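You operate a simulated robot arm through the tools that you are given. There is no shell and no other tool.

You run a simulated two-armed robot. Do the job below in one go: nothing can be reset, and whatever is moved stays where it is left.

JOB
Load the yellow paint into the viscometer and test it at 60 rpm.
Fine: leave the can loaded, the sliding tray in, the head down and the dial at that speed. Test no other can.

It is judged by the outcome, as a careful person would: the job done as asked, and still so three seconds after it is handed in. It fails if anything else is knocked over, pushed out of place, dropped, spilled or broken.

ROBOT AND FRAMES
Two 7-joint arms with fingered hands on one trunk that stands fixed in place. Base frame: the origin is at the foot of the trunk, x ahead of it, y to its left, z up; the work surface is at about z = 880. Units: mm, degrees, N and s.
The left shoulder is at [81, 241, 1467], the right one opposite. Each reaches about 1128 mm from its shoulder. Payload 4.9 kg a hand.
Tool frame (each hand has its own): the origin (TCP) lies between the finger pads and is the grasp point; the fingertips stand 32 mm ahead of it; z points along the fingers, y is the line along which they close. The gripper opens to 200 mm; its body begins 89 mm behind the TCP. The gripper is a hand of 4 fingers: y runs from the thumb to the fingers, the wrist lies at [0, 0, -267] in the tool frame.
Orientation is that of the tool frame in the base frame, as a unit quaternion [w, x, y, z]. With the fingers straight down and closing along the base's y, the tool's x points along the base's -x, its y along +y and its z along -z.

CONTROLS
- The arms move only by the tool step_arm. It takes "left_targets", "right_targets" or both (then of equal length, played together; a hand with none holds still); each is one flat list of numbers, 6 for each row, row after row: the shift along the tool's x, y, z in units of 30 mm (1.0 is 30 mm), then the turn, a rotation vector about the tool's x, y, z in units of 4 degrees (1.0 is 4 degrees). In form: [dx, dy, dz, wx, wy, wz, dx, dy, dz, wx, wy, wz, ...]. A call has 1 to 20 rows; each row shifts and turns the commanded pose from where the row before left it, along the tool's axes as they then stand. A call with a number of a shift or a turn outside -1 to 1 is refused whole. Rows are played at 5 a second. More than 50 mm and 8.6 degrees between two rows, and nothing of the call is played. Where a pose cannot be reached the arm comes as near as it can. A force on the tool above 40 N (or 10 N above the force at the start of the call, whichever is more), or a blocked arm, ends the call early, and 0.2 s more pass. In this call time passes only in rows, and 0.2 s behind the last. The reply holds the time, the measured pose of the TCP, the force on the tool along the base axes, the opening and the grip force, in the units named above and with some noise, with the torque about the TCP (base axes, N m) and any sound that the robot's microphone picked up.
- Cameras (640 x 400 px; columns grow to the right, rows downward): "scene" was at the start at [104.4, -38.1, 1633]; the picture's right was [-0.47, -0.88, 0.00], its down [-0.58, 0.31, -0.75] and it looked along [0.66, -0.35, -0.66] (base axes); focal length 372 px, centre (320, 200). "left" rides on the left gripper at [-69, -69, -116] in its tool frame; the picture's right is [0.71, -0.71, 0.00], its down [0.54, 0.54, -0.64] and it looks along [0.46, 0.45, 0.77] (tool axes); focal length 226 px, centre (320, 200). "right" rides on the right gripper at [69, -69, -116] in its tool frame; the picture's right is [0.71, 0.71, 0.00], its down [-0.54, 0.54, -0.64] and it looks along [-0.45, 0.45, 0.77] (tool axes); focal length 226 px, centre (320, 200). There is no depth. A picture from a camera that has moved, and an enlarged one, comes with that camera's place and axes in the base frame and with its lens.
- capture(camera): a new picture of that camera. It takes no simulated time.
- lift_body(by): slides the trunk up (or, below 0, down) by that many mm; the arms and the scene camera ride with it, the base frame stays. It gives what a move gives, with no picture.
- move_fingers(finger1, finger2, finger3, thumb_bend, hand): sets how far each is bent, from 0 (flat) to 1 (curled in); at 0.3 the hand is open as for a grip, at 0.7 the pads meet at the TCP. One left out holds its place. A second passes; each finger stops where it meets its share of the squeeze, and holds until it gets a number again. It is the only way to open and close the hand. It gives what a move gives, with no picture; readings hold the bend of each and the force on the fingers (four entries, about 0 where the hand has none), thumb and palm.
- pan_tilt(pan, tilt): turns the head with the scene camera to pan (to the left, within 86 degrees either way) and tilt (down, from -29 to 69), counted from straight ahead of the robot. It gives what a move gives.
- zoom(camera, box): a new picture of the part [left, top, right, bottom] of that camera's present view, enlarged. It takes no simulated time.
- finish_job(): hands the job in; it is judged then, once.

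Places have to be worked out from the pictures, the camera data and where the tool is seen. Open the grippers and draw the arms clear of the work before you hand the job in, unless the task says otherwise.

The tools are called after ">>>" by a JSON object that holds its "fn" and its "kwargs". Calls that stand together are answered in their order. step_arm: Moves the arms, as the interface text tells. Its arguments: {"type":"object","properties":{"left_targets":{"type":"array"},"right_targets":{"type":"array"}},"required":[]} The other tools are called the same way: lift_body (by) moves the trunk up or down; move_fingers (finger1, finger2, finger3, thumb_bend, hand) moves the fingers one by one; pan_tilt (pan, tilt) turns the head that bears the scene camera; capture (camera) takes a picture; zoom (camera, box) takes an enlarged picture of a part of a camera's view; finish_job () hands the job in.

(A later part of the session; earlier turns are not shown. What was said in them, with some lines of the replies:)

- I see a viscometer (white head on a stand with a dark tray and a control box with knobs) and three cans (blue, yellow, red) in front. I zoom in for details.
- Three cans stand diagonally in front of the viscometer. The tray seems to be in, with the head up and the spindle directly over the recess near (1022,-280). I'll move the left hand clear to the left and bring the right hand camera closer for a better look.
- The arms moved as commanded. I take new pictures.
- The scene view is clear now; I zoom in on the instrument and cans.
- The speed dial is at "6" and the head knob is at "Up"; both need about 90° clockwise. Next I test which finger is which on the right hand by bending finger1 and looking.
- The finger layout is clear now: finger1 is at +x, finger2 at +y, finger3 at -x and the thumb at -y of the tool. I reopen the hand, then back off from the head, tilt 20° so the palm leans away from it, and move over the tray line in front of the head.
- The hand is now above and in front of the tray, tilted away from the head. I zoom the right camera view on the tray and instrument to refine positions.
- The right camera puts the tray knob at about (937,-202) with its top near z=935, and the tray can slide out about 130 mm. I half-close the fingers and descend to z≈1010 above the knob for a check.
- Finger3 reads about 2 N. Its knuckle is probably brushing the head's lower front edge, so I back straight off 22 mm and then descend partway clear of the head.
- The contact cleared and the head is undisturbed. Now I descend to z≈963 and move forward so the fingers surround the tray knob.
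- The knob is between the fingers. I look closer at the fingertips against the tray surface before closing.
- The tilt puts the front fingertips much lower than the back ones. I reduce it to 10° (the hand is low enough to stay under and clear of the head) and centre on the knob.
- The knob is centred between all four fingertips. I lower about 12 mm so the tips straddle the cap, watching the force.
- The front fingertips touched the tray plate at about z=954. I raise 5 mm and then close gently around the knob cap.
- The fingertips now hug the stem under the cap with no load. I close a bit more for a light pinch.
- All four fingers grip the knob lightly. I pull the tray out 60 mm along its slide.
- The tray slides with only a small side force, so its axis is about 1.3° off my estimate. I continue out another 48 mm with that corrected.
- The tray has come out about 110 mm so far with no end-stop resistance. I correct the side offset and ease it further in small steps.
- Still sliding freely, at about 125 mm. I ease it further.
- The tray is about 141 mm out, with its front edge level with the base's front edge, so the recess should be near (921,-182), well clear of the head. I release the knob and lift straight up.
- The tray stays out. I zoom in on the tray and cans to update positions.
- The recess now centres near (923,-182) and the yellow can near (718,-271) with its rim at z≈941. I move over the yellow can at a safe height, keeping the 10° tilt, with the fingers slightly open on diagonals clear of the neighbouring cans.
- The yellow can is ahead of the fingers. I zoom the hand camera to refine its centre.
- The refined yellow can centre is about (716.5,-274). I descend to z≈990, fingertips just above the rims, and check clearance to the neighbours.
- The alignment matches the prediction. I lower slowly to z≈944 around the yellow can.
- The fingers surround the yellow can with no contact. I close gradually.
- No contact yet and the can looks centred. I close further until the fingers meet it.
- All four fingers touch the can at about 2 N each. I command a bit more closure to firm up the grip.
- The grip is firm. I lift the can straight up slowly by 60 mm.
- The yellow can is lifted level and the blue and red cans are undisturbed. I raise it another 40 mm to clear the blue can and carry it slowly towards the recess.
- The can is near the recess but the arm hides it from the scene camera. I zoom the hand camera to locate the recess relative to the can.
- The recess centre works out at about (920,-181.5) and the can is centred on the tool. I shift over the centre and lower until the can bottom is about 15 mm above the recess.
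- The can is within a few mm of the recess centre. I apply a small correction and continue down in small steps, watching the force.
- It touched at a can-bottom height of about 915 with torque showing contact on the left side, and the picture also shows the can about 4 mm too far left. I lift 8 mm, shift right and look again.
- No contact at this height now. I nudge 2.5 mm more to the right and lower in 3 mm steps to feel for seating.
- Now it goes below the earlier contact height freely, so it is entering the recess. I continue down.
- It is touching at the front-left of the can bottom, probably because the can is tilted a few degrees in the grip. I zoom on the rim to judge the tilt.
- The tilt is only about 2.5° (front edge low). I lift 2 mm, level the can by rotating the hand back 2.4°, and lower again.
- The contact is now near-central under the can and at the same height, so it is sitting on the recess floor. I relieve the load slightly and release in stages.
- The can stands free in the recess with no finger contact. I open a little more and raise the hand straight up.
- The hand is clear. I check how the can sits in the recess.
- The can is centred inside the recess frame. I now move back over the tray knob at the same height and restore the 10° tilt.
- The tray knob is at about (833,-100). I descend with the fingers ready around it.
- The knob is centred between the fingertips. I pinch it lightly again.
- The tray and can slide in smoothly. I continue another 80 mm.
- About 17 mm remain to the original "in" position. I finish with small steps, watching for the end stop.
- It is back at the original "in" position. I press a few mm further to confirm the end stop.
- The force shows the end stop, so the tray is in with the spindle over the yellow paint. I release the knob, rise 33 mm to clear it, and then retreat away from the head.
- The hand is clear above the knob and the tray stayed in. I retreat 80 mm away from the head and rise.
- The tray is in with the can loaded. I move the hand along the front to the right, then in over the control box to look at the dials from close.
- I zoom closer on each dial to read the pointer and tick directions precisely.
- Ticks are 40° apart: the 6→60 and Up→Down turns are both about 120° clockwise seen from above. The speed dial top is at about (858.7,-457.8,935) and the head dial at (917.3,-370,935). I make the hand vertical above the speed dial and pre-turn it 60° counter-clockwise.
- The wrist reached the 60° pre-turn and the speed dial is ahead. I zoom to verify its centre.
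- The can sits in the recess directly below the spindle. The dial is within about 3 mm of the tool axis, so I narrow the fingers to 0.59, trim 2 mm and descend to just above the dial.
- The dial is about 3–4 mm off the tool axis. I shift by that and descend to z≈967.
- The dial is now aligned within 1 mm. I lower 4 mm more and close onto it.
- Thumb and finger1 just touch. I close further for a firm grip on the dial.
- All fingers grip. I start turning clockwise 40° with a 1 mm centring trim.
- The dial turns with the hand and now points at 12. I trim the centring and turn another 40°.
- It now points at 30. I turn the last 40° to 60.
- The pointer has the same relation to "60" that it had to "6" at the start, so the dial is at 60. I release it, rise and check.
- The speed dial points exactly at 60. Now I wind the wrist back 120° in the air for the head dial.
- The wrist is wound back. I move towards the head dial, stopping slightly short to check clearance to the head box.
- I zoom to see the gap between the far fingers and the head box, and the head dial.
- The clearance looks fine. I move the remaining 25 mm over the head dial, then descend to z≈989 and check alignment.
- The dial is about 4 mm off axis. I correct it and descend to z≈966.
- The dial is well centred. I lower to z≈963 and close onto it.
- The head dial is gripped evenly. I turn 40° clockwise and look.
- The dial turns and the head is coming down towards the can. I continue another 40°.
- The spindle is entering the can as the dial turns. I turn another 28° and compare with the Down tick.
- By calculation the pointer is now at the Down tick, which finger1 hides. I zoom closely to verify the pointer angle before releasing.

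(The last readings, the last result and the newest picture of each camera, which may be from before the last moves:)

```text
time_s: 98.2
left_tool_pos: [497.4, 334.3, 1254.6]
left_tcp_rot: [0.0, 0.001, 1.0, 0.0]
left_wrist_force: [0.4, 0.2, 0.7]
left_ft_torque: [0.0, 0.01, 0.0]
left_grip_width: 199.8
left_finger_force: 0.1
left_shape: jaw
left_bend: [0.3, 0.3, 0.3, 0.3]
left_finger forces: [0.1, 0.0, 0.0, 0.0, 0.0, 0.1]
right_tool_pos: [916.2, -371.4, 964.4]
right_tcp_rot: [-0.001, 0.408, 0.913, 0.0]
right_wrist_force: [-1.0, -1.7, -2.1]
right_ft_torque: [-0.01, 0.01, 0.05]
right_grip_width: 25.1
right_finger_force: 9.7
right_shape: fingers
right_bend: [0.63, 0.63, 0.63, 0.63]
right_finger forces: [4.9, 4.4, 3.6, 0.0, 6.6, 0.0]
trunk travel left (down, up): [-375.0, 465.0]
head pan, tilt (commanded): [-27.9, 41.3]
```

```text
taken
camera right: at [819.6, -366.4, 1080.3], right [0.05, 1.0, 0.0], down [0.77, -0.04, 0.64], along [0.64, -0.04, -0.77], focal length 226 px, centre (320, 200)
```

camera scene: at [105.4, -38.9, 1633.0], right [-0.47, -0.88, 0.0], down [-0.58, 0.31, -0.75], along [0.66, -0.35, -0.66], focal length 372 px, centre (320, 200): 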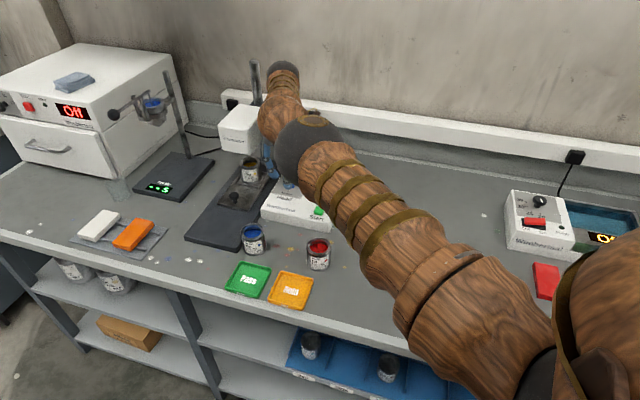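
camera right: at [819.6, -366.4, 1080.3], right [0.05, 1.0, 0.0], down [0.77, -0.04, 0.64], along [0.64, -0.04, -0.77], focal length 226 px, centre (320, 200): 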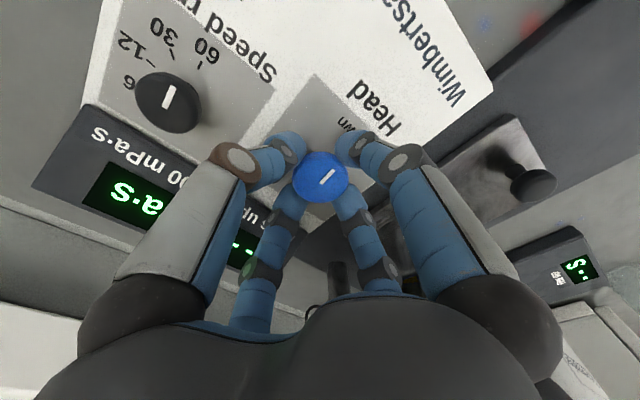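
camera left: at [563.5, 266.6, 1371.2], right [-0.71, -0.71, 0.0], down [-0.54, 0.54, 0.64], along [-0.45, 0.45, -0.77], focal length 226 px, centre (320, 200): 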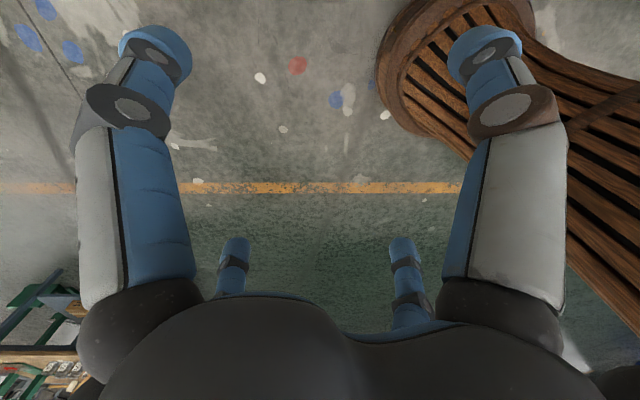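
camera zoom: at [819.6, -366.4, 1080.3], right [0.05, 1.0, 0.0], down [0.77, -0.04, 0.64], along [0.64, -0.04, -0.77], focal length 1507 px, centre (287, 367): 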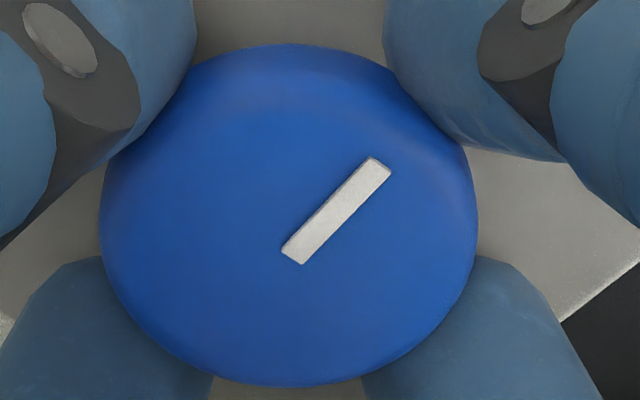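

The pointer is at about 139° against the Down tick's ~135.5°, so it is about 3.5° short. I turn that bit more.

>>> {"fn": "step_arm", "kwargs": {"right_targets": [0, 0, 0, 0, 0, 0.9]}}

>>> {"fn": "zoom", "kwargs": {"camera": "right", "box": [295, 145, 355, 205]}}

>>> {"fn": "zoom", "kwargs": {"camera": "scene", "box": [200, 60, 350, 220]}}

```text
time_s: 98.6
left_tool_pos: [498.8, 335.0, 1253.6]
left_tcp_rot: [0.0, 0.001, 1.0, 0.0]
left_wrist_force: [0.0, 0.2, 0.8]
left_ft_torque: [-0.04, 0.04, -0.01]
left_grip_width: 199.9
left_finger_force: 0.1
left_shape: jaw
left_bend: [0.3, 0.3, 0.3, 0.3]
left_finger forces: [0.1, 0.1, 0.0, 0.0, 0.0, 0.1]
right_tool_pos: [917.4, -372.3, 963.8]
right_tcp_rot: [0.0, 0.435, 0.9, 0.0]
right_wrist_force: [-0.5, -1.9, -2.3]
right_ft_torque: [-0.02, 0.0, 0.03]
right_grip_width: 25.4
right_finger_force: 9.9
right_shape: fingers
right_bend: [0.63, 0.63, 0.63, 0.63]
right_finger forces: [4.8, 4.2, 3.7, 0.1, 6.8, 0.0]
trunk travel left (down, up): [-375.0, 465.0]
head pan, tilt (commanded): [-27.9, 41.3]
```

```text
6.67 times, centred on (325, 175) of right
camera zoom: at [820.2, -360.4, 1080.3], right [0.12, 0.99, 0.0], down [0.76, -0.09, 0.64], along [0.64, -0.08, -0.77], focal length 1507 px, centre (287, 367)
```

zoom: 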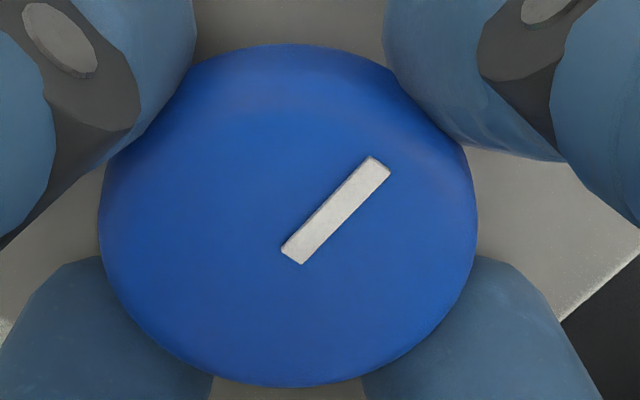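

```text
2.50 times, centred on (275, 140) of scene
camera zoom: at [104.6, -38.4, 1633.0], right [-0.47, -0.88, 0.0], down [-0.58, 0.31, -0.75], along [0.66, -0.35, -0.66], focal length 931 px, centre (432, 350)
```

zoom: 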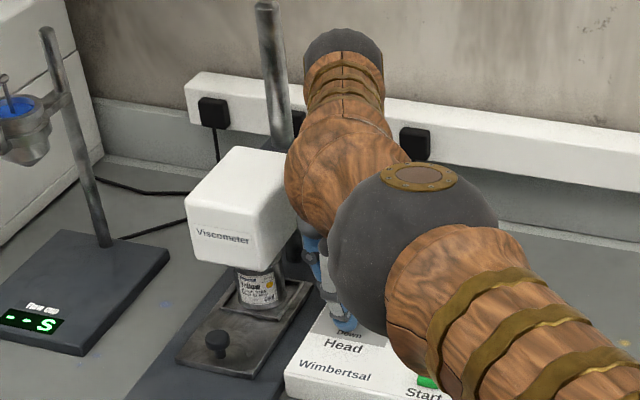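

Now about 135.4°, on the Down tick. I release the dial, rise and inspect.

>>> {"fn": "move_fingers", "kwargs": {"hand": "right", "finger1": 0.57, "finger2": 0.57, "finger3": 0.57, "thumb_bend": 0.57}}

>>> {"fn": "step_arm", "kwargs": {"right_targets": [0, 0, -0.5, 0, 0, 0, 0, 0, -0.7, 0, 0, 0]}}

>>> {"fn": "zoom", "kwargs": {"camera": "right", "box": [250, 90, 390, 210]}}

```text
time_s: 99.6
left_tool_pos: [495.7, 334.3, 1254.4]
left_tcp_rot: [-0.001, 0.001, 1.0, 0.0]
left_wrist_force: [-0.3, 0.4, 0.7]
left_ft_torque: [-0.04, 0.02, -0.01]
left_grip_width: 199.8
left_finger_force: 0.0
left_shape: jaw
left_bend: [0.3, 0.3, 0.3, 0.3]
left_finger forces: [0.1, 0.1, 0.0, 0.0, 0.0, 0.1]
right_tool_pos: [916.7, -371.5, 964.3]
right_tcp_rot: [0.0, 0.436, 0.9, 0.0]
right_wrist_force: [0.9, 0.7, 0.9]
right_ft_torque: [-0.01, -0.01, -0.02]
right_grip_width: 47.0
right_finger_force: 0.1
right_shape: fingers
right_bend: [0.56, 0.56, 0.56, 0.56]
right_finger forces: [0.0, 0.0, 0.0, 0.1, 0.0, 0.1]
trunk travel left (down, up): [-375.0, 465.0]
head pan, tilt (commanded): [-27.9, 41.3]
```

```text
time_s: 100.2
left_tool_pos: [496.0, 334.6, 1254.6]
left_tcp_rot: [0.0, 0.0, 1.0, 0.0]
left_wrist_force: [-0.3, -0.4, 0.5]
left_ft_torque: [-0.04, 0.03, 0.01]
left_grip_width: 199.8
left_finger_force: 0.0
left_shape: jaw
left_bend: [0.3, 0.3, 0.3, 0.3]
left_finger forces: [0.0, 0.0, 0.0, 0.0, 0.1, 0.0]
right_tool_pos: [915.9, -369.6, 1000.5]
right_tcp_rot: [-0.001, 0.435, 0.901, 0.0]
right_wrist_force: [-0.1, -0.4, -0.1]
right_ft_torque: [-0.01, 0.01, 0.0]
right_grip_width: 47.2
right_finger_force: 0.1
right_shape: fingers
right_bend: [0.56, 0.56, 0.56, 0.56]
right_finger forces: [0.0, 0.1, 0.0, 0.0, 0.0, 0.0]
trunk travel left (down, up): [-375.0, 465.0]
head pan, tilt (commanded): [-27.9, 41.3]
```

```text
3.33 times, centred on (320, 150) of right
camera zoom: at [819.6, -358.6, 1116.9], right [0.12, 0.99, 0.0], down [0.76, -0.09, 0.64], along [0.64, -0.07, -0.77], focal length 754 px, centre (320, 367)
```

zoom: 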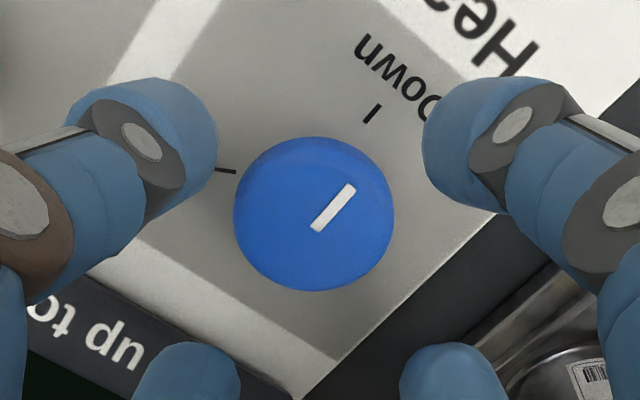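

The dial is on Down (within ~2°). I move the hand up and away from the head to above the Start button, unwinding the wrist.

>>> {"fn": "step_arm", "kwargs": {"right_targets": [0, 0, -1, 0, 0, 0, 0, 0, -1, 0, 0, 0, 0.353, -0.725, 0, 0, 0, 0, 0.353, -0.725, 0, 0, 0, 0, 0.353, -0.725, 0, 0, 0, 0, 0.353, -0.725, 0, 0, 0, 0, 0.353, -0.725, 0, 0, 0, 0, 0, 0, 0, 0, 0, -0.9923, 0, 0, 0, 0, 0, -0.9923, 0, 0, 0, 0, 0, -0.9923, 0, 0, 0, 0, 0, -0.9923, 0, 0, 0, 0, 0, -0.9923, 0, 0, 0, 0, 0, -0.9923, 0, 0, 0, 0, 0, -0.9923, 0, 0, 0, 0, 0, -0.9923, 0, 0, 0, 0, 0, -0.9923, 0, 0, 0, 0, 0, -0.9923, 0, 0, 0, 0, 0, -0.9923, 0, 0, 0, 0, 0, -0.9923, 0, 0, 0, 0, 0, -0.9923]}}

>>> {"fn": "capture", "kwargs": {"camera": "right"}}

>>> {"fn": "capture", "kwargs": {"camera": "scene"}}

```text
time_s: 104.4
left_tool_pos: [496.0, 333.9, 1254.7]
left_tcp_rot: [0.0, 0.001, 1.0, -0.001]
left_wrist_force: [-0.3, 0.8, 0.7]
left_ft_torque: [0.0, -0.02, -0.02]
left_grip_width: 200.3
left_finger_force: 0.1
left_shape: jaw
left_bend: [0.3, 0.3, 0.3, 0.3]
left_finger forces: [0.0, 0.0, 0.1, 0.0, 0.0, 0.1]
right_tool_pos: [799.5, -397.5, 1060.2]
right_tcp_rot: [0.001, 0.0, 1.0, 0.0]
right_wrist_force: [-0.2, 0.1, -0.8]
right_ft_torque: [0.01, 0.02, -0.04]
right_grip_width: 47.1
right_finger_force: 0.0
right_shape: fingers
right_bend: [0.56, 0.56, 0.56, 0.56]
right_finger forces: [0.0, 0.0, 0.0, 0.0, 0.1, 0.1]
trunk travel left (down, up): [-375.0, 465.0]
head pan, tilt (commanded): [-27.9, 41.3]
```

```text
taken
camera right: at [729.4, -466.1, 1176.7], right [-0.71, 0.71, 0.0], down [0.54, 0.54, 0.64], along [0.45, 0.45, -0.77], focal length 226 px, centre (320, 200)
```

right: 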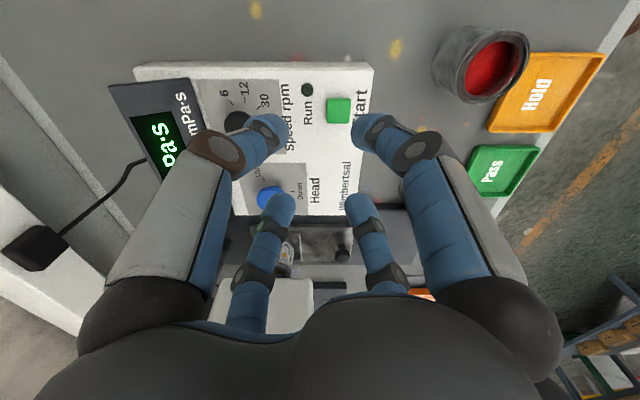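

```text
taken
camera scene: at [104.4, -37.9, 1633.0], right [-0.47, -0.88, 0.0], down [-0.58, 0.31, -0.75], along [0.66, -0.35, -0.66], focal length 372 px, centre (320, 200)
```

scene: 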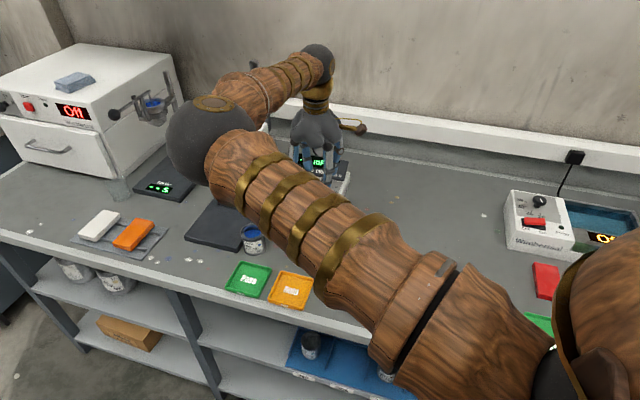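

I zoom to locate the Start button and check the head/dials from here.

>>> {"fn": "zoom", "kwargs": {"camera": "right", "box": [210, 60, 390, 220]}}

>>> {"fn": "zoom", "kwargs": {"camera": "right", "box": [220, 190, 420, 340]}}

```text
2.50 times, centred on (300, 140) of right
camera zoom: at [729.4, -466.1, 1176.7], right [-0.71, 0.71, 0.0], down [0.54, 0.54, 0.64], along [0.45, 0.45, -0.77], focal length 565 px, centre (370, 350)
```

zoom: 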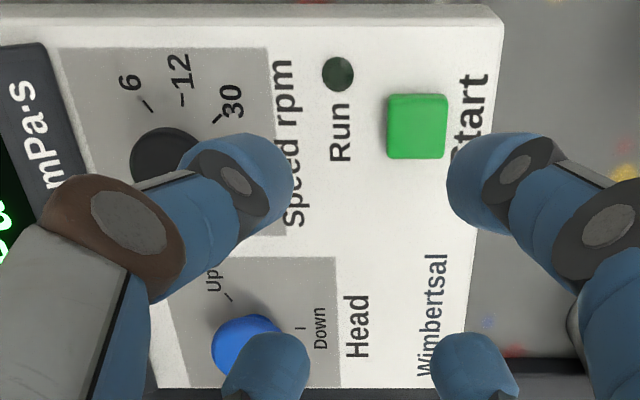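

```text
2.67 times, centred on (320, 265) of right
camera zoom: at [729.4, -466.1, 1176.7], right [-0.71, 0.71, 0.0], down [0.54, 0.54, 0.64], along [0.45, 0.45, -0.77], focal length 603 px, centre (320, 27)
```

zoom: 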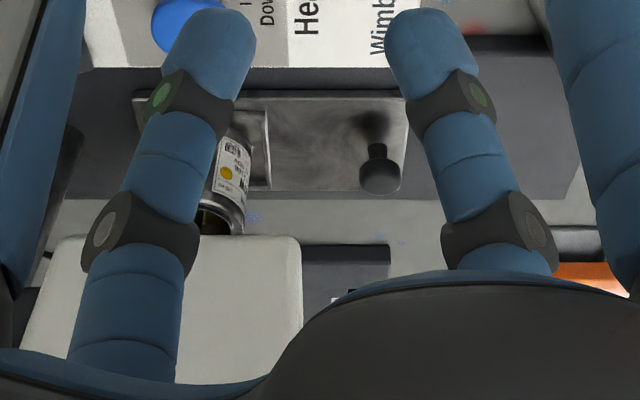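

The Start button's top is centred near (774,-394,928). I set the fingers to 0.6, tilt 20° so finger1 is the lowest tip, and bring it about 12 mm above the button.

>>> {"fn": "move_fingers", "kwargs": {"hand": "right", "finger1": 0.6, "finger2": 0.6, "finger3": 0.6, "thumb_bend": 0.6}}

>>> {"fn": "step_arm", "kwargs": {"right_targets": [0, 0, 0, 0, -1, 0, 0, 0, 0, 0, -1, 0, 0, 0, 0, 0, -1, 0, 0, 0, 0, 0, -1, 0, 0, 0, 0, 0, -1, 0, 0.268, 0.039, 0.671, 0, 0, 0, 0.268, 0.039, 0.671, 0, 0, 0, 0.268, 0.039, 0.671, 0, 0, 0]}}

>>> {"fn": "capture", "kwargs": {"camera": "right"}}

>>> {"fn": "zoom", "kwargs": {"camera": "right", "box": [240, 80, 440, 240]}}

>>> {"fn": "zoom", "kwargs": {"camera": "scene", "box": [220, 100, 380, 240]}}

```text
time_s: 105.4
left_tool_pos: [496.1, 334.1, 1255.2]
left_tcp_rot: [0.0, 0.002, 1.0, 0.0]
left_wrist_force: [0.1, 0.2, -0.4]
left_ft_torque: [-0.01, -0.03, -0.01]
left_grip_width: 199.9
left_finger_force: 0.1
left_shape: jaw
left_bend: [0.3, 0.3, 0.3, 0.3]
left_finger forces: [0.0, 0.1, 0.0, 0.0, 0.0, 0.1]
right_tool_pos: [797.6, -397.4, 1061.0]
right_tcp_rot: [0.0, 0.0, 1.0, 0.001]
right_wrist_force: [0.2, 0.7, 0.0]
right_ft_torque: [0.01, -0.05, -0.01]
right_grip_width: 33.4
right_finger_force: 0.1
right_shape: fingers
right_bend: [0.6, 0.6, 0.6, 0.6]
right_finger forces: [0.0, 0.0, 0.0, 0.0, 0.0, 0.0]
trunk travel left (down, up): [-375.0, 465.0]
head pan, tilt (commanded): [-27.9, 41.3]
```

```text
time_s: 107.2
left_tool_pos: [496.5, 334.0, 1255.2]
left_tcp_rot: [0.0, 0.0, 1.0, 0.001]
left_wrist_force: [-0.9, -0.5, 0.2]
left_ft_torque: [0.01, 0.02, -0.03]
left_grip_width: 200.2
left_finger_force: 0.1
left_shape: jaw
left_bend: [0.3, 0.3, 0.3, 0.3]
left_finger forces: [0.1, 0.0, 0.0, 0.0, 0.0, 0.1]
right_tool_pos: [795.0, -393.4, 995.0]
right_tcp_rot: [0.174, 0.0, 0.985, 0.0]
right_wrist_force: [-0.1, -0.5, -0.4]
right_ft_torque: [-0.01, -0.01, 0.01]
right_grip_width: 33.4
right_finger_force: 0.1
right_shape: fingers
right_bend: [0.6, 0.6, 0.6, 0.6]
right_finger forces: [0.0, 0.0, 0.0, 0.0, 0.0, 0.0]
trunk travel left (down, up): [-375.0, 465.0]
head pan, tilt (commanded): [-27.9, 41.3]
```

```text
taken
camera right: at [691.8, -462.7, 1080.5], right [-0.66, 0.71, -0.24], down [0.29, 0.54, 0.79], along [0.69, 0.45, -0.56], focal length 226 px, centre (320, 200)
```

right: 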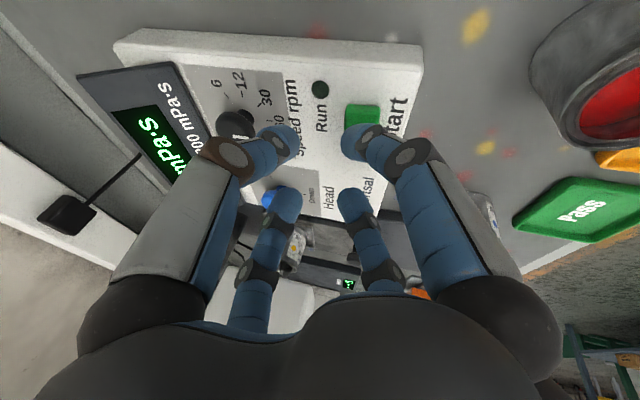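

```text
2.50 times, centred on (340, 160) of right
camera zoom: at [691.8, -462.7, 1080.5], right [-0.66, 0.71, -0.24], down [0.29, 0.54, 0.79], along [0.69, 0.45, -0.56], focal length 565 px, centre (270, 300)
```

zoom: 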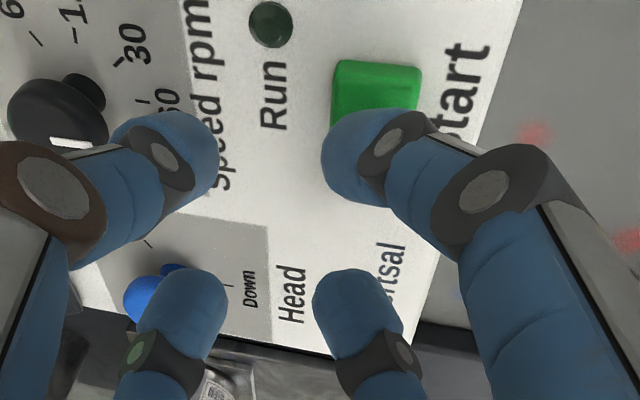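

```text
2.86 times, centred on (300, 170) of scene
camera zoom: at [104.5, -38.0, 1633.1], right [-0.47, -0.88, 0.0], down [-0.58, 0.31, -0.75], along [0.66, -0.35, -0.66], focal length 1064 px, centre (377, 286)
```

zoom: 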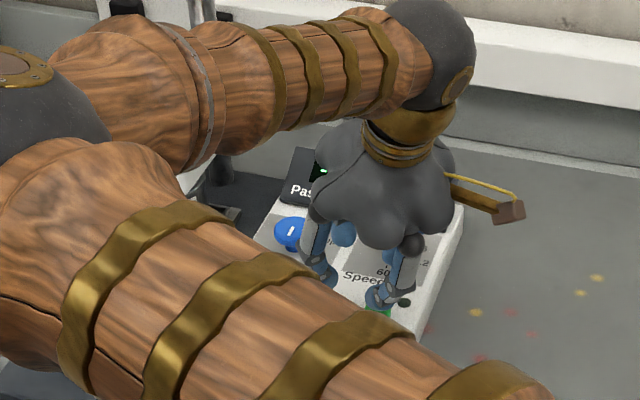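

Finger1's tip is above the Start button. I lower in 3 mm steps and watch the force.

>>> {"fn": "step_arm", "kwargs": {"right_targets": [0.0342, 0, 0.094, 0, 0, 0, 0.0342, 0, 0.094, 0, 0, 0, 0.0342, 0, 0.094, 0, 0, 0, 0.0342, 0, 0.094, 0, 0, 0]}}

>>> {"fn": "zoom", "kwargs": {"camera": "right", "box": [240, 60, 440, 220]}}

```text
time_s: 108.2
left_tool_pos: [495.2, 333.8, 1255.3]
left_tcp_rot: [-0.001, 0.0, 1.0, 0.001]
left_wrist_force: [0.9, -0.3, 0.4]
left_ft_torque: [-0.02, 0.01, -0.06]
left_grip_width: 199.9
left_finger_force: 0.2
left_shape: jaw
left_bend: [0.3, 0.3, 0.3, 0.3]
left_finger forces: [0.0, 0.0, 0.0, 0.1, 0.0, 0.1]
right_tool_pos: [797.2, -393.3, 983.9]
right_tcp_rot: [0.173, 0.001, 0.985, 0.0]
right_wrist_force: [-0.3, 0.4, -0.4]
right_ft_torque: [0.01, 0.0, 0.0]
right_grip_width: 33.6
right_finger_force: 0.0
right_shape: fingers
right_bend: [0.6, 0.6, 0.6, 0.6]
right_finger forces: [0.1, 0.0, 0.0, 0.1, 0.0, 0.0]
trunk travel left (down, up): [-375.0, 465.0]
head pan, tilt (commanded): [-27.9, 41.3]
```

```text
2.50 times, centred on (340, 140) of right
camera zoom: at [692.1, -462.3, 1069.3], right [-0.66, 0.71, -0.24], down [0.29, 0.54, 0.79], along [0.69, 0.45, -0.56], focal length 565 px, centre (270, 350)
```

zoom: 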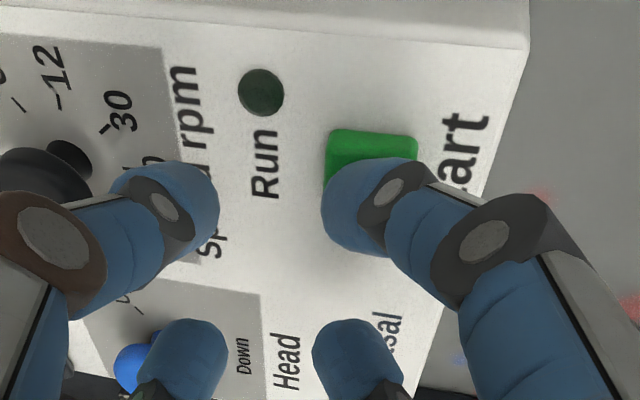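

No contact yet. I continue down in small steps.

>>> {"fn": "step_arm", "kwargs": {"right_targets": [0.0228, 0, 0.0627, 0, 0, 0, 0.0228, 0, 0.0627, 0, 0, 0]}}

>>> {"fn": "zoom", "kwargs": {"camera": "right", "box": [240, 60, 440, 220]}}

```text
time_s: 108.8
left_tool_pos: [496.1, 334.6, 1254.6]
left_tcp_rot: [-0.001, 0.001, 1.0, 0.0]
left_wrist_force: [-0.2, -0.6, 0.1]
left_ft_torque: [0.0, 0.0, -0.02]
left_grip_width: 199.9
left_finger_force: 0.0
left_shape: jaw
left_bend: [0.3, 0.3, 0.3, 0.3]
left_finger forces: [0.0, 0.0, 0.0, 0.0, 0.0, 0.0]
right_tool_pos: [796.4, -393.8, 979.1]
right_tcp_rot: [0.174, 0.0, 0.985, 0.0]
right_wrist_force: [-0.3, 0.2, 1.8]
right_ft_torque: [0.01, 0.03, -0.01]
right_grip_width: 33.2
right_finger_force: 0.5
right_shape: fingers
right_bend: [0.6, 0.6, 0.6, 0.6]
right_finger forces: [1.0, 0.1, 0.0, 0.0, 0.0, 0.0]
trunk travel left (down, up): [-375.0, 465.0]
head pan, tilt (commanded): [-27.9, 41.3]
```

```text
2.50 times, centred on (340, 140) of right
camera zoom: at [692.0, -462.4, 1065.6], right [-0.66, 0.71, -0.24], down [0.29, 0.54, 0.79], along [0.69, 0.45, -0.56], focal length 565 px, centre (270, 350)
```

zoom: 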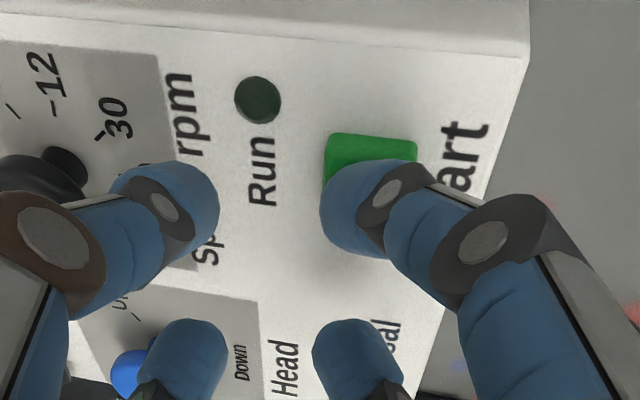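

Finger1 is in light contact with the button. I press a few mm further and watch the Run lamp.

>>> {"fn": "step_arm", "kwargs": {"right_targets": [0.0228, 0, 0.0627, 0, 0, 0, 0.0228, 0, 0.0627, 0, 0, 0]}}

>>> {"fn": "zoom", "kwargs": {"camera": "right", "box": [80, 40, 440, 220]}}

```text
time_s: 109.4
left_tool_pos: [496.0, 335.4, 1254.8]
left_tcp_rot: [0.0, 0.001, 1.0, -0.001]
left_wrist_force: [-0.3, 0.5, -0.4]
left_ft_torque: [0.0, 0.01, 0.04]
left_grip_width: 199.7
left_finger_force: 0.1
left_shape: jaw
left_bend: [0.3, 0.3, 0.3, 0.3]
left_finger forces: [0.0, 0.0, 0.1, 0.0, 0.0, 0.0]
right_tool_pos: [797.4, -392.9, 975.9]
right_tcp_rot: [0.174, 0.0, 0.985, 0.0]
right_wrist_force: [-1.4, 0.1, 3.0]
right_ft_torque: [0.01, 0.09, -0.02]
right_grip_width: 32.1
right_finger_force: 0.7
right_shape: fingers
right_bend: [0.6, 0.6, 0.6, 0.6]
right_finger forces: [2.8, 0.1, 0.0, 0.1, 0.0, 0.1]
trunk travel left (down, up): [-375.0, 465.0]
head pan, tilt (commanded): [-27.9, 41.3]
heard: click
```

```text
1.78 times, centred on (260, 130) of right
camera zoom: at [691.9, -462.2, 1061.6], right [-0.66, 0.71, -0.24], down [0.29, 0.54, 0.79], along [0.69, 0.45, -0.56], focal length 402 px, centre (427, 324)
```

zoom: 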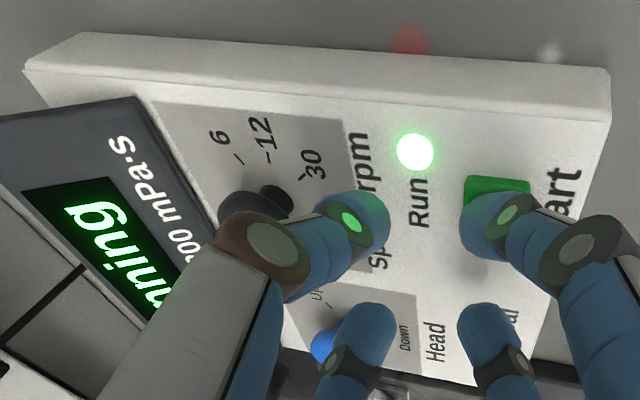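

Click heard: the Run lamp is lit and the display shows "Running". I lift straight off the button.

>>> {"fn": "step_arm", "kwargs": {"right_targets": [-0.114, 0, -0.313, 0, 0, 0, -0.342, 0, -0.94, 0, 0, 0, -0.342, 0, -0.94, 0, 0, 0, -0.342, 0, -0.94, 0, 0, 0]}}

>>> {"fn": "capture", "kwargs": {"camera": "right"}}

>>> {"fn": "zoom", "kwargs": {"camera": "scene", "box": [200, 60, 380, 220]}}

```text
time_s: 110.4
left_tool_pos: [495.9, 334.2, 1255.0]
left_tcp_rot: [0.0, 0.001, 1.0, -0.001]
left_wrist_force: [0.0, -1.3, 0.3]
left_ft_torque: [0.0, -0.01, -0.01]
left_grip_width: 200.1
left_finger_force: 0.0
left_shape: jaw
left_bend: [0.3, 0.3, 0.3, 0.3]
left_finger forces: [0.0, 0.0, 0.1, 0.0, 0.0, 0.0]
right_tool_pos: [796.4, -393.2, 1078.4]
right_tcp_rot: [0.173, 0.0, 0.985, 0.0]
right_wrist_force: [-0.1, -0.5, -0.1]
right_ft_torque: [-0.01, -0.01, 0.01]
right_grip_width: 32.8
right_finger_force: 0.0
right_shape: fingers
right_bend: [0.6, 0.6, 0.6, 0.6]
right_finger forces: [0.1, 0.0, 0.0, 0.0, 0.1, 0.1]
trunk travel left (down, up): [-375.0, 465.0]
head pan, tilt (commanded): [-27.9, 41.3]
```

```text
taken
camera right: at [691.7, -461.8, 1162.6], right [-0.66, 0.71, -0.24], down [0.29, 0.54, 0.79], along [0.69, 0.45, -0.56], focal length 226 px, centre (320, 200)
```

right: 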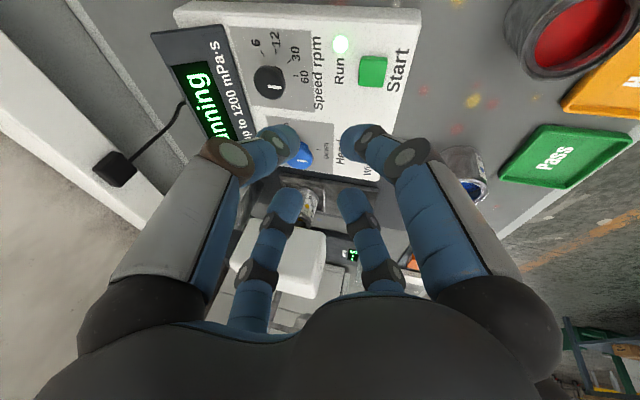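

```text
2.50 times, centred on (290, 140) of scene
camera zoom: at [103.7, -37.7, 1633.0], right [-0.47, -0.88, 0.0], down [-0.58, 0.31, -0.75], along [0.66, -0.35, -0.66], focal length 931 px, centre (395, 350)
```

zoom: 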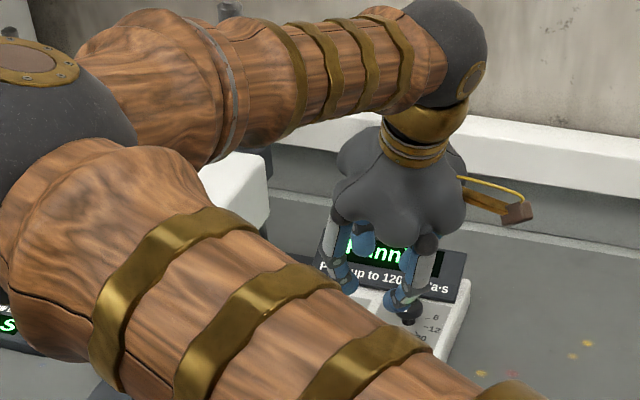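

The test is running. I raise the hand, undo the tilt and draw it back to near its starting place while the test proceeds.

>>> {"fn": "step_arm", "kwargs": {"right_targets": [-0.342, 0, -0.94, 0, 0, 0, -0.342, 0, -0.94, 0, 0, 0, -0.342, 0, -0.94, 0, 0, 0, -0.342, 0, -0.94, 0, 0, 0, -0.342, 0, -0.94, 0, 0, 0, 0, 0, 0, 0, 1, 0, 0, 0, 0, 0, 1, 0, 0, 0, 0, 0, 1, 0, 0, 0, 0, 0, 1, 0, 0, 0, 0, 0, 1, 0, 0.767, -0.633, 0, 0, 0, 0, 0.767, -0.633, 0, 0, 0, 0, 0.767, -0.633, 0, 0, 0, 0, 0.767, -0.633, 0, 0, 0, 0, 0.767, -0.633, 0, 0, 0, 0, 0.767, -0.633, 0, 0, 0, 0, 0.767, -0.633, 0, 0, 0, 0, 0.767, -0.633, 0, 0, 0, 0, 0.767, -0.633, 0, 0, 0, 0, 0.767, -0.633, 0, 0, 0, 0]}}

>>> {"fn": "move_fingers", "kwargs": {"hand": "right", "finger1": 0.3, "finger2": 0.3, "finger3": 0.3, "thumb_bend": 0.3}}

>>> {"fn": "capture", "kwargs": {"camera": "scene"}}

>>> {"fn": "capture", "kwargs": {"camera": "right"}}

```text
time_s: 114.6
left_tool_pos: [496.2, 333.8, 1255.0]
left_tcp_rot: [0.0, 0.0, 1.0, 0.0]
left_wrist_force: [-0.7, -0.3, 0.3]
left_ft_torque: [0.01, -0.01, 0.03]
left_grip_width: 199.8
left_finger_force: 0.0
left_shape: jaw
left_bend: [0.3, 0.3, 0.3, 0.3]
left_finger forces: [0.1, 0.1, 0.1, 0.0, 0.0, 0.0]
right_tool_pos: [566.6, -584.2, 1224.6]
right_tcp_rot: [-0.001, 0.0, 1.0, 0.0]
right_wrist_force: [-0.4, -0.5, 0.3]
right_ft_torque: [0.03, -0.02, 0.03]
right_grip_width: 32.8
right_finger_force: 0.1
right_shape: fingers
right_bend: [0.6, 0.6, 0.6, 0.6]
right_finger forces: [0.0, 0.0, 0.1, 0.0, 0.0, 0.1]
trunk travel left (down, up): [-375.0, 465.0]
head pan, tilt (commanded): [-27.9, 41.3]
```

```text
time_s: 115.6
left_tool_pos: [497.6, 334.3, 1254.9]
left_tcp_rot: [0.0, 0.0, 1.0, 0.0]
left_wrist_force: [0.0, 0.7, -0.2]
left_ft_torque: [0.02, 0.0, -0.02]
left_grip_width: 200.0
left_finger_force: 0.1
left_shape: jaw
left_bend: [0.3, 0.3, 0.3, 0.3]
left_finger forces: [0.1, 0.0, 0.0, 0.1, 0.1, 0.0]
right_tool_pos: [566.9, -582.3, 1224.9]
right_tcp_rot: [0.0, 0.0, 1.0, 0.0]
right_wrist_force: [0.4, 0.3, 0.2]
right_ft_torque: [0.01, 0.03, 0.01]
right_grip_width: 139.6
right_finger_force: 0.0
right_shape: fingers
right_bend: [0.3, 0.3, 0.3, 0.3]
right_finger forces: [0.0, 0.0, 0.1, 0.1, 0.1, 0.0]
trunk travel left (down, up): [-375.0, 465.0]
head pan, tilt (commanded): [-27.9, 41.3]
```

```text
taken
camera scene: at [104.4, -37.8, 1633.0], right [-0.47, -0.88, 0.0], down [-0.58, 0.31, -0.75], along [0.66, -0.35, -0.66], focal length 372 px, centre (320, 200)
```

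scene: 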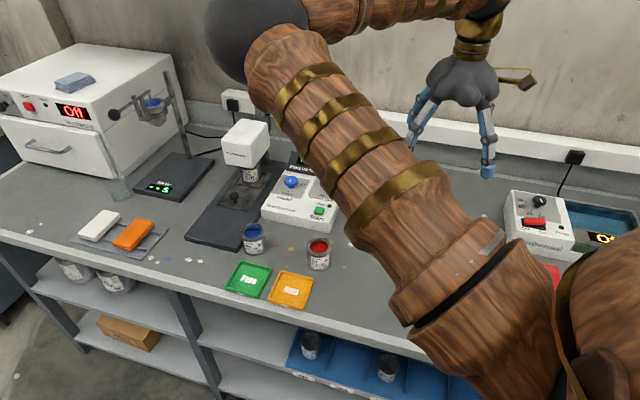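

```text
taken
camera right: at [497.8, -652.0, 1341.1], right [-0.71, 0.71, 0.0], down [0.54, 0.54, 0.64], along [0.45, 0.45, -0.77], focal length 226 px, centre (320, 200)
```

right: 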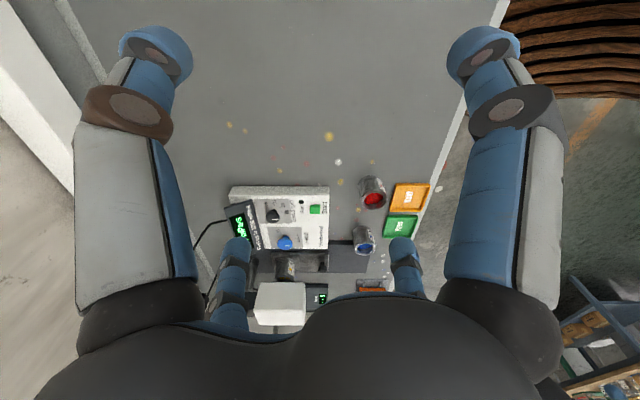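

>>> {"fn": "zoom", "kwargs": {"camera": "scene", "box": [190, 100, 340, 220]}}

>>> {"fn": "zoom", "kwargs": {"camera": "right", "box": [210, 170, 350, 290]}}

>>> {"fn": "zoom", "kwargs": {"camera": "scene", "box": [180, 130, 350, 320]}}

```text
3.33 times, centred on (265, 160) of scene
camera zoom: at [104.4, -37.8, 1633.0], right [-0.47, -0.88, 0.0], down [-0.58, 0.31, -0.75], along [0.66, -0.35, -0.66], focal length 1241 px, centre (503, 333)
```

zoom: 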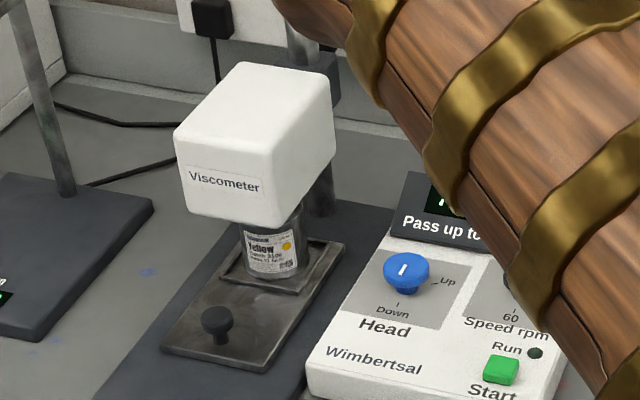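

```text
3.33 times, centred on (280, 230) of right
camera zoom: at [497.8, -652.0, 1341.1], right [-0.71, 0.71, 0.0], down [0.54, 0.54, 0.64], along [0.45, 0.45, -0.77], focal length 754 px, centre (453, 100)
```

zoom: 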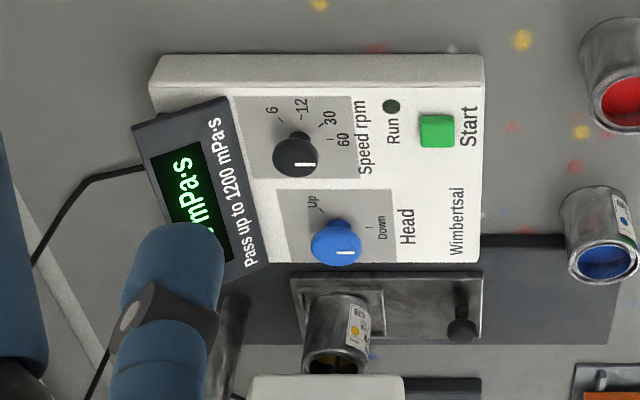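

```text
2.11 times, centred on (265, 225) of scene
camera zoom: at [104.4, -37.8, 1633.0], right [-0.47, -0.88, 0.0], down [-0.58, 0.31, -0.75], along [0.66, -0.35, -0.66], focal length 784 px, centre (436, 147)
```

zoom: 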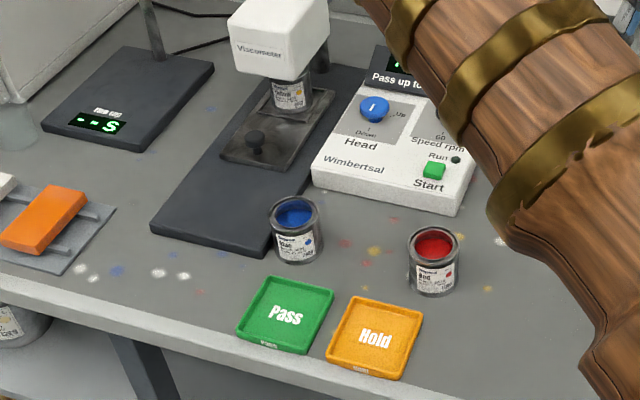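

The Run lamp is off again and the display reads "… mPa·s", with the digits hidden by a finger. I shift the hand a little to read the result.

>>> {"fn": "step_arm", "kwargs": {"right_targets": [0.3, -0.9, 0, 0, 0, 0, 0.3, -0.9, 0, 0, 0, 0, 0.3, -0.9, 0, 0, 0, 0]}}

>>> {"fn": "capture", "kwargs": {"camera": "right"}}

>>> {"fn": "zoom", "kwargs": {"camera": "right", "box": [200, 170, 360, 290]}}

>>> {"fn": "zoom", "kwargs": {"camera": "scene", "box": [190, 100, 400, 260]}}

```text
time_s: 116.4
left_tool_pos: [495.2, 333.8, 1255.8]
left_tcp_rot: [0.0, 0.0, 1.0, -0.001]
left_wrist_force: [-0.8, 0.3, -0.1]
left_ft_torque: [0.0, 0.01, -0.03]
left_grip_width: 199.6
left_finger_force: 0.0
left_shape: jaw
left_bend: [0.3, 0.3, 0.3, 0.3]
left_finger forces: [0.0, 0.0, 0.0, 0.1, 0.0, 0.0]
right_tool_pos: [540.8, -665.5, 1225.0]
right_tcp_rot: [0.0, -0.001, 1.0, 0.001]
right_wrist_force: [0.0, -1.3, 0.9]
right_ft_torque: [-0.03, 0.03, -0.02]
right_grip_width: 139.7
right_finger_force: 0.0
right_shape: fingers
right_bend: [0.3, 0.3, 0.3, 0.3]
right_finger forces: [0.0, 0.1, 0.1, 0.1, 0.0, 0.1]
trunk travel left (down, up): [-375.0, 465.0]
head pan, tilt (commanded): [-27.9, 41.3]
```

```text
taken
camera right: at [471.2, -734.6, 1340.6], right [-0.71, 0.71, 0.0], down [0.54, 0.54, 0.64], along [0.45, 0.46, -0.77], focal length 226 px, centre (320, 200)
```

right: 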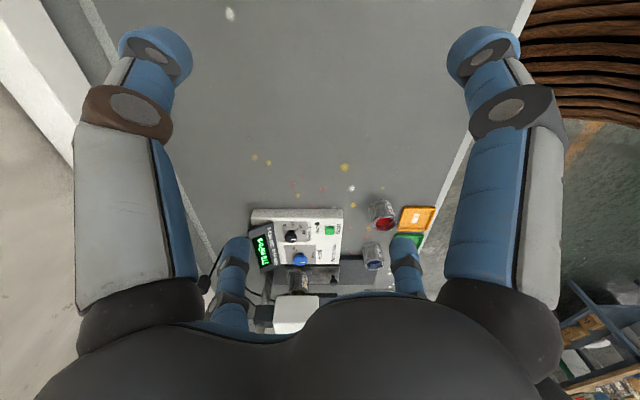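

```text
3.33 times, centred on (280, 230) of right
camera zoom: at [471.2, -734.6, 1340.6], right [-0.71, 0.71, 0.0], down [0.54, 0.54, 0.64], along [0.45, 0.46, -0.77], focal length 754 px, centre (453, 100)
```

zoom: 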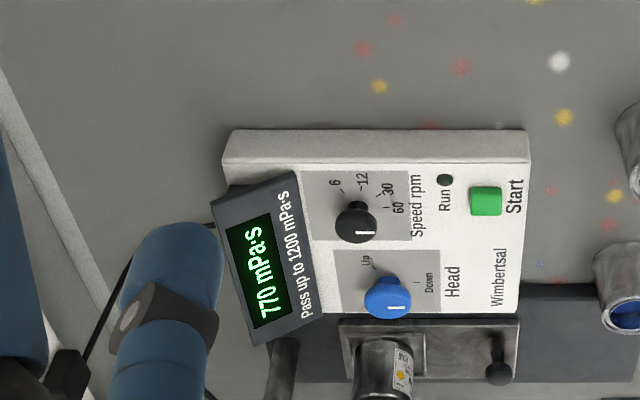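

```text
2.50 times, centred on (295, 180) of scene
camera zoom: at [104.1, -39.3, 1633.0], right [-0.47, -0.88, 0.0], down [-0.58, 0.31, -0.75], along [0.66, -0.35, -0.66], focal length 931 px, centre (382, 250)
```

zoom: 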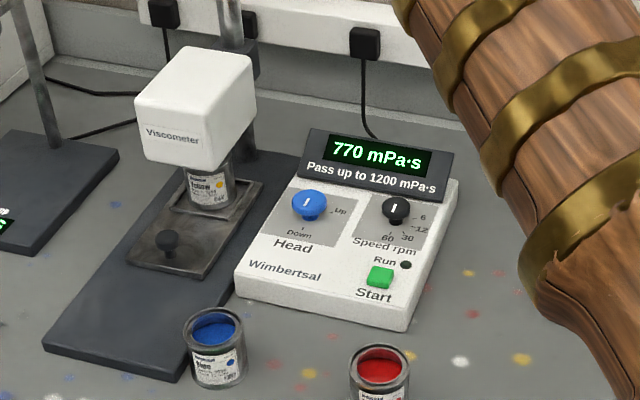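

The test finished with a reading of 770 mPa·s. The yellow can is loaded, the tray is in, the head is down and the dial is at 60; the blue and red cans are undisturbed, the hands are open and the arms clear. I hand the job in.

>>> {"fn": "finish_job", "kwargs": {}}

```text
The job is handed in.
```

I loaded the yellow paint into the viscometer and tested it at 60 rpm. It read **770 mPa·s**; the display's pass limit is 1200 mPa·s.

I left the can loaded, the tray in, the head down and the speed dial at 60. No other can was tested. The last pictures show the blue and red cans and the Pass and Hold trays undisturbed, and both hands are open and clear of the bench.

A finger touched the head's front edge lightly (about 2 N) on the first approach to the tray. I backed off and the head did not move.
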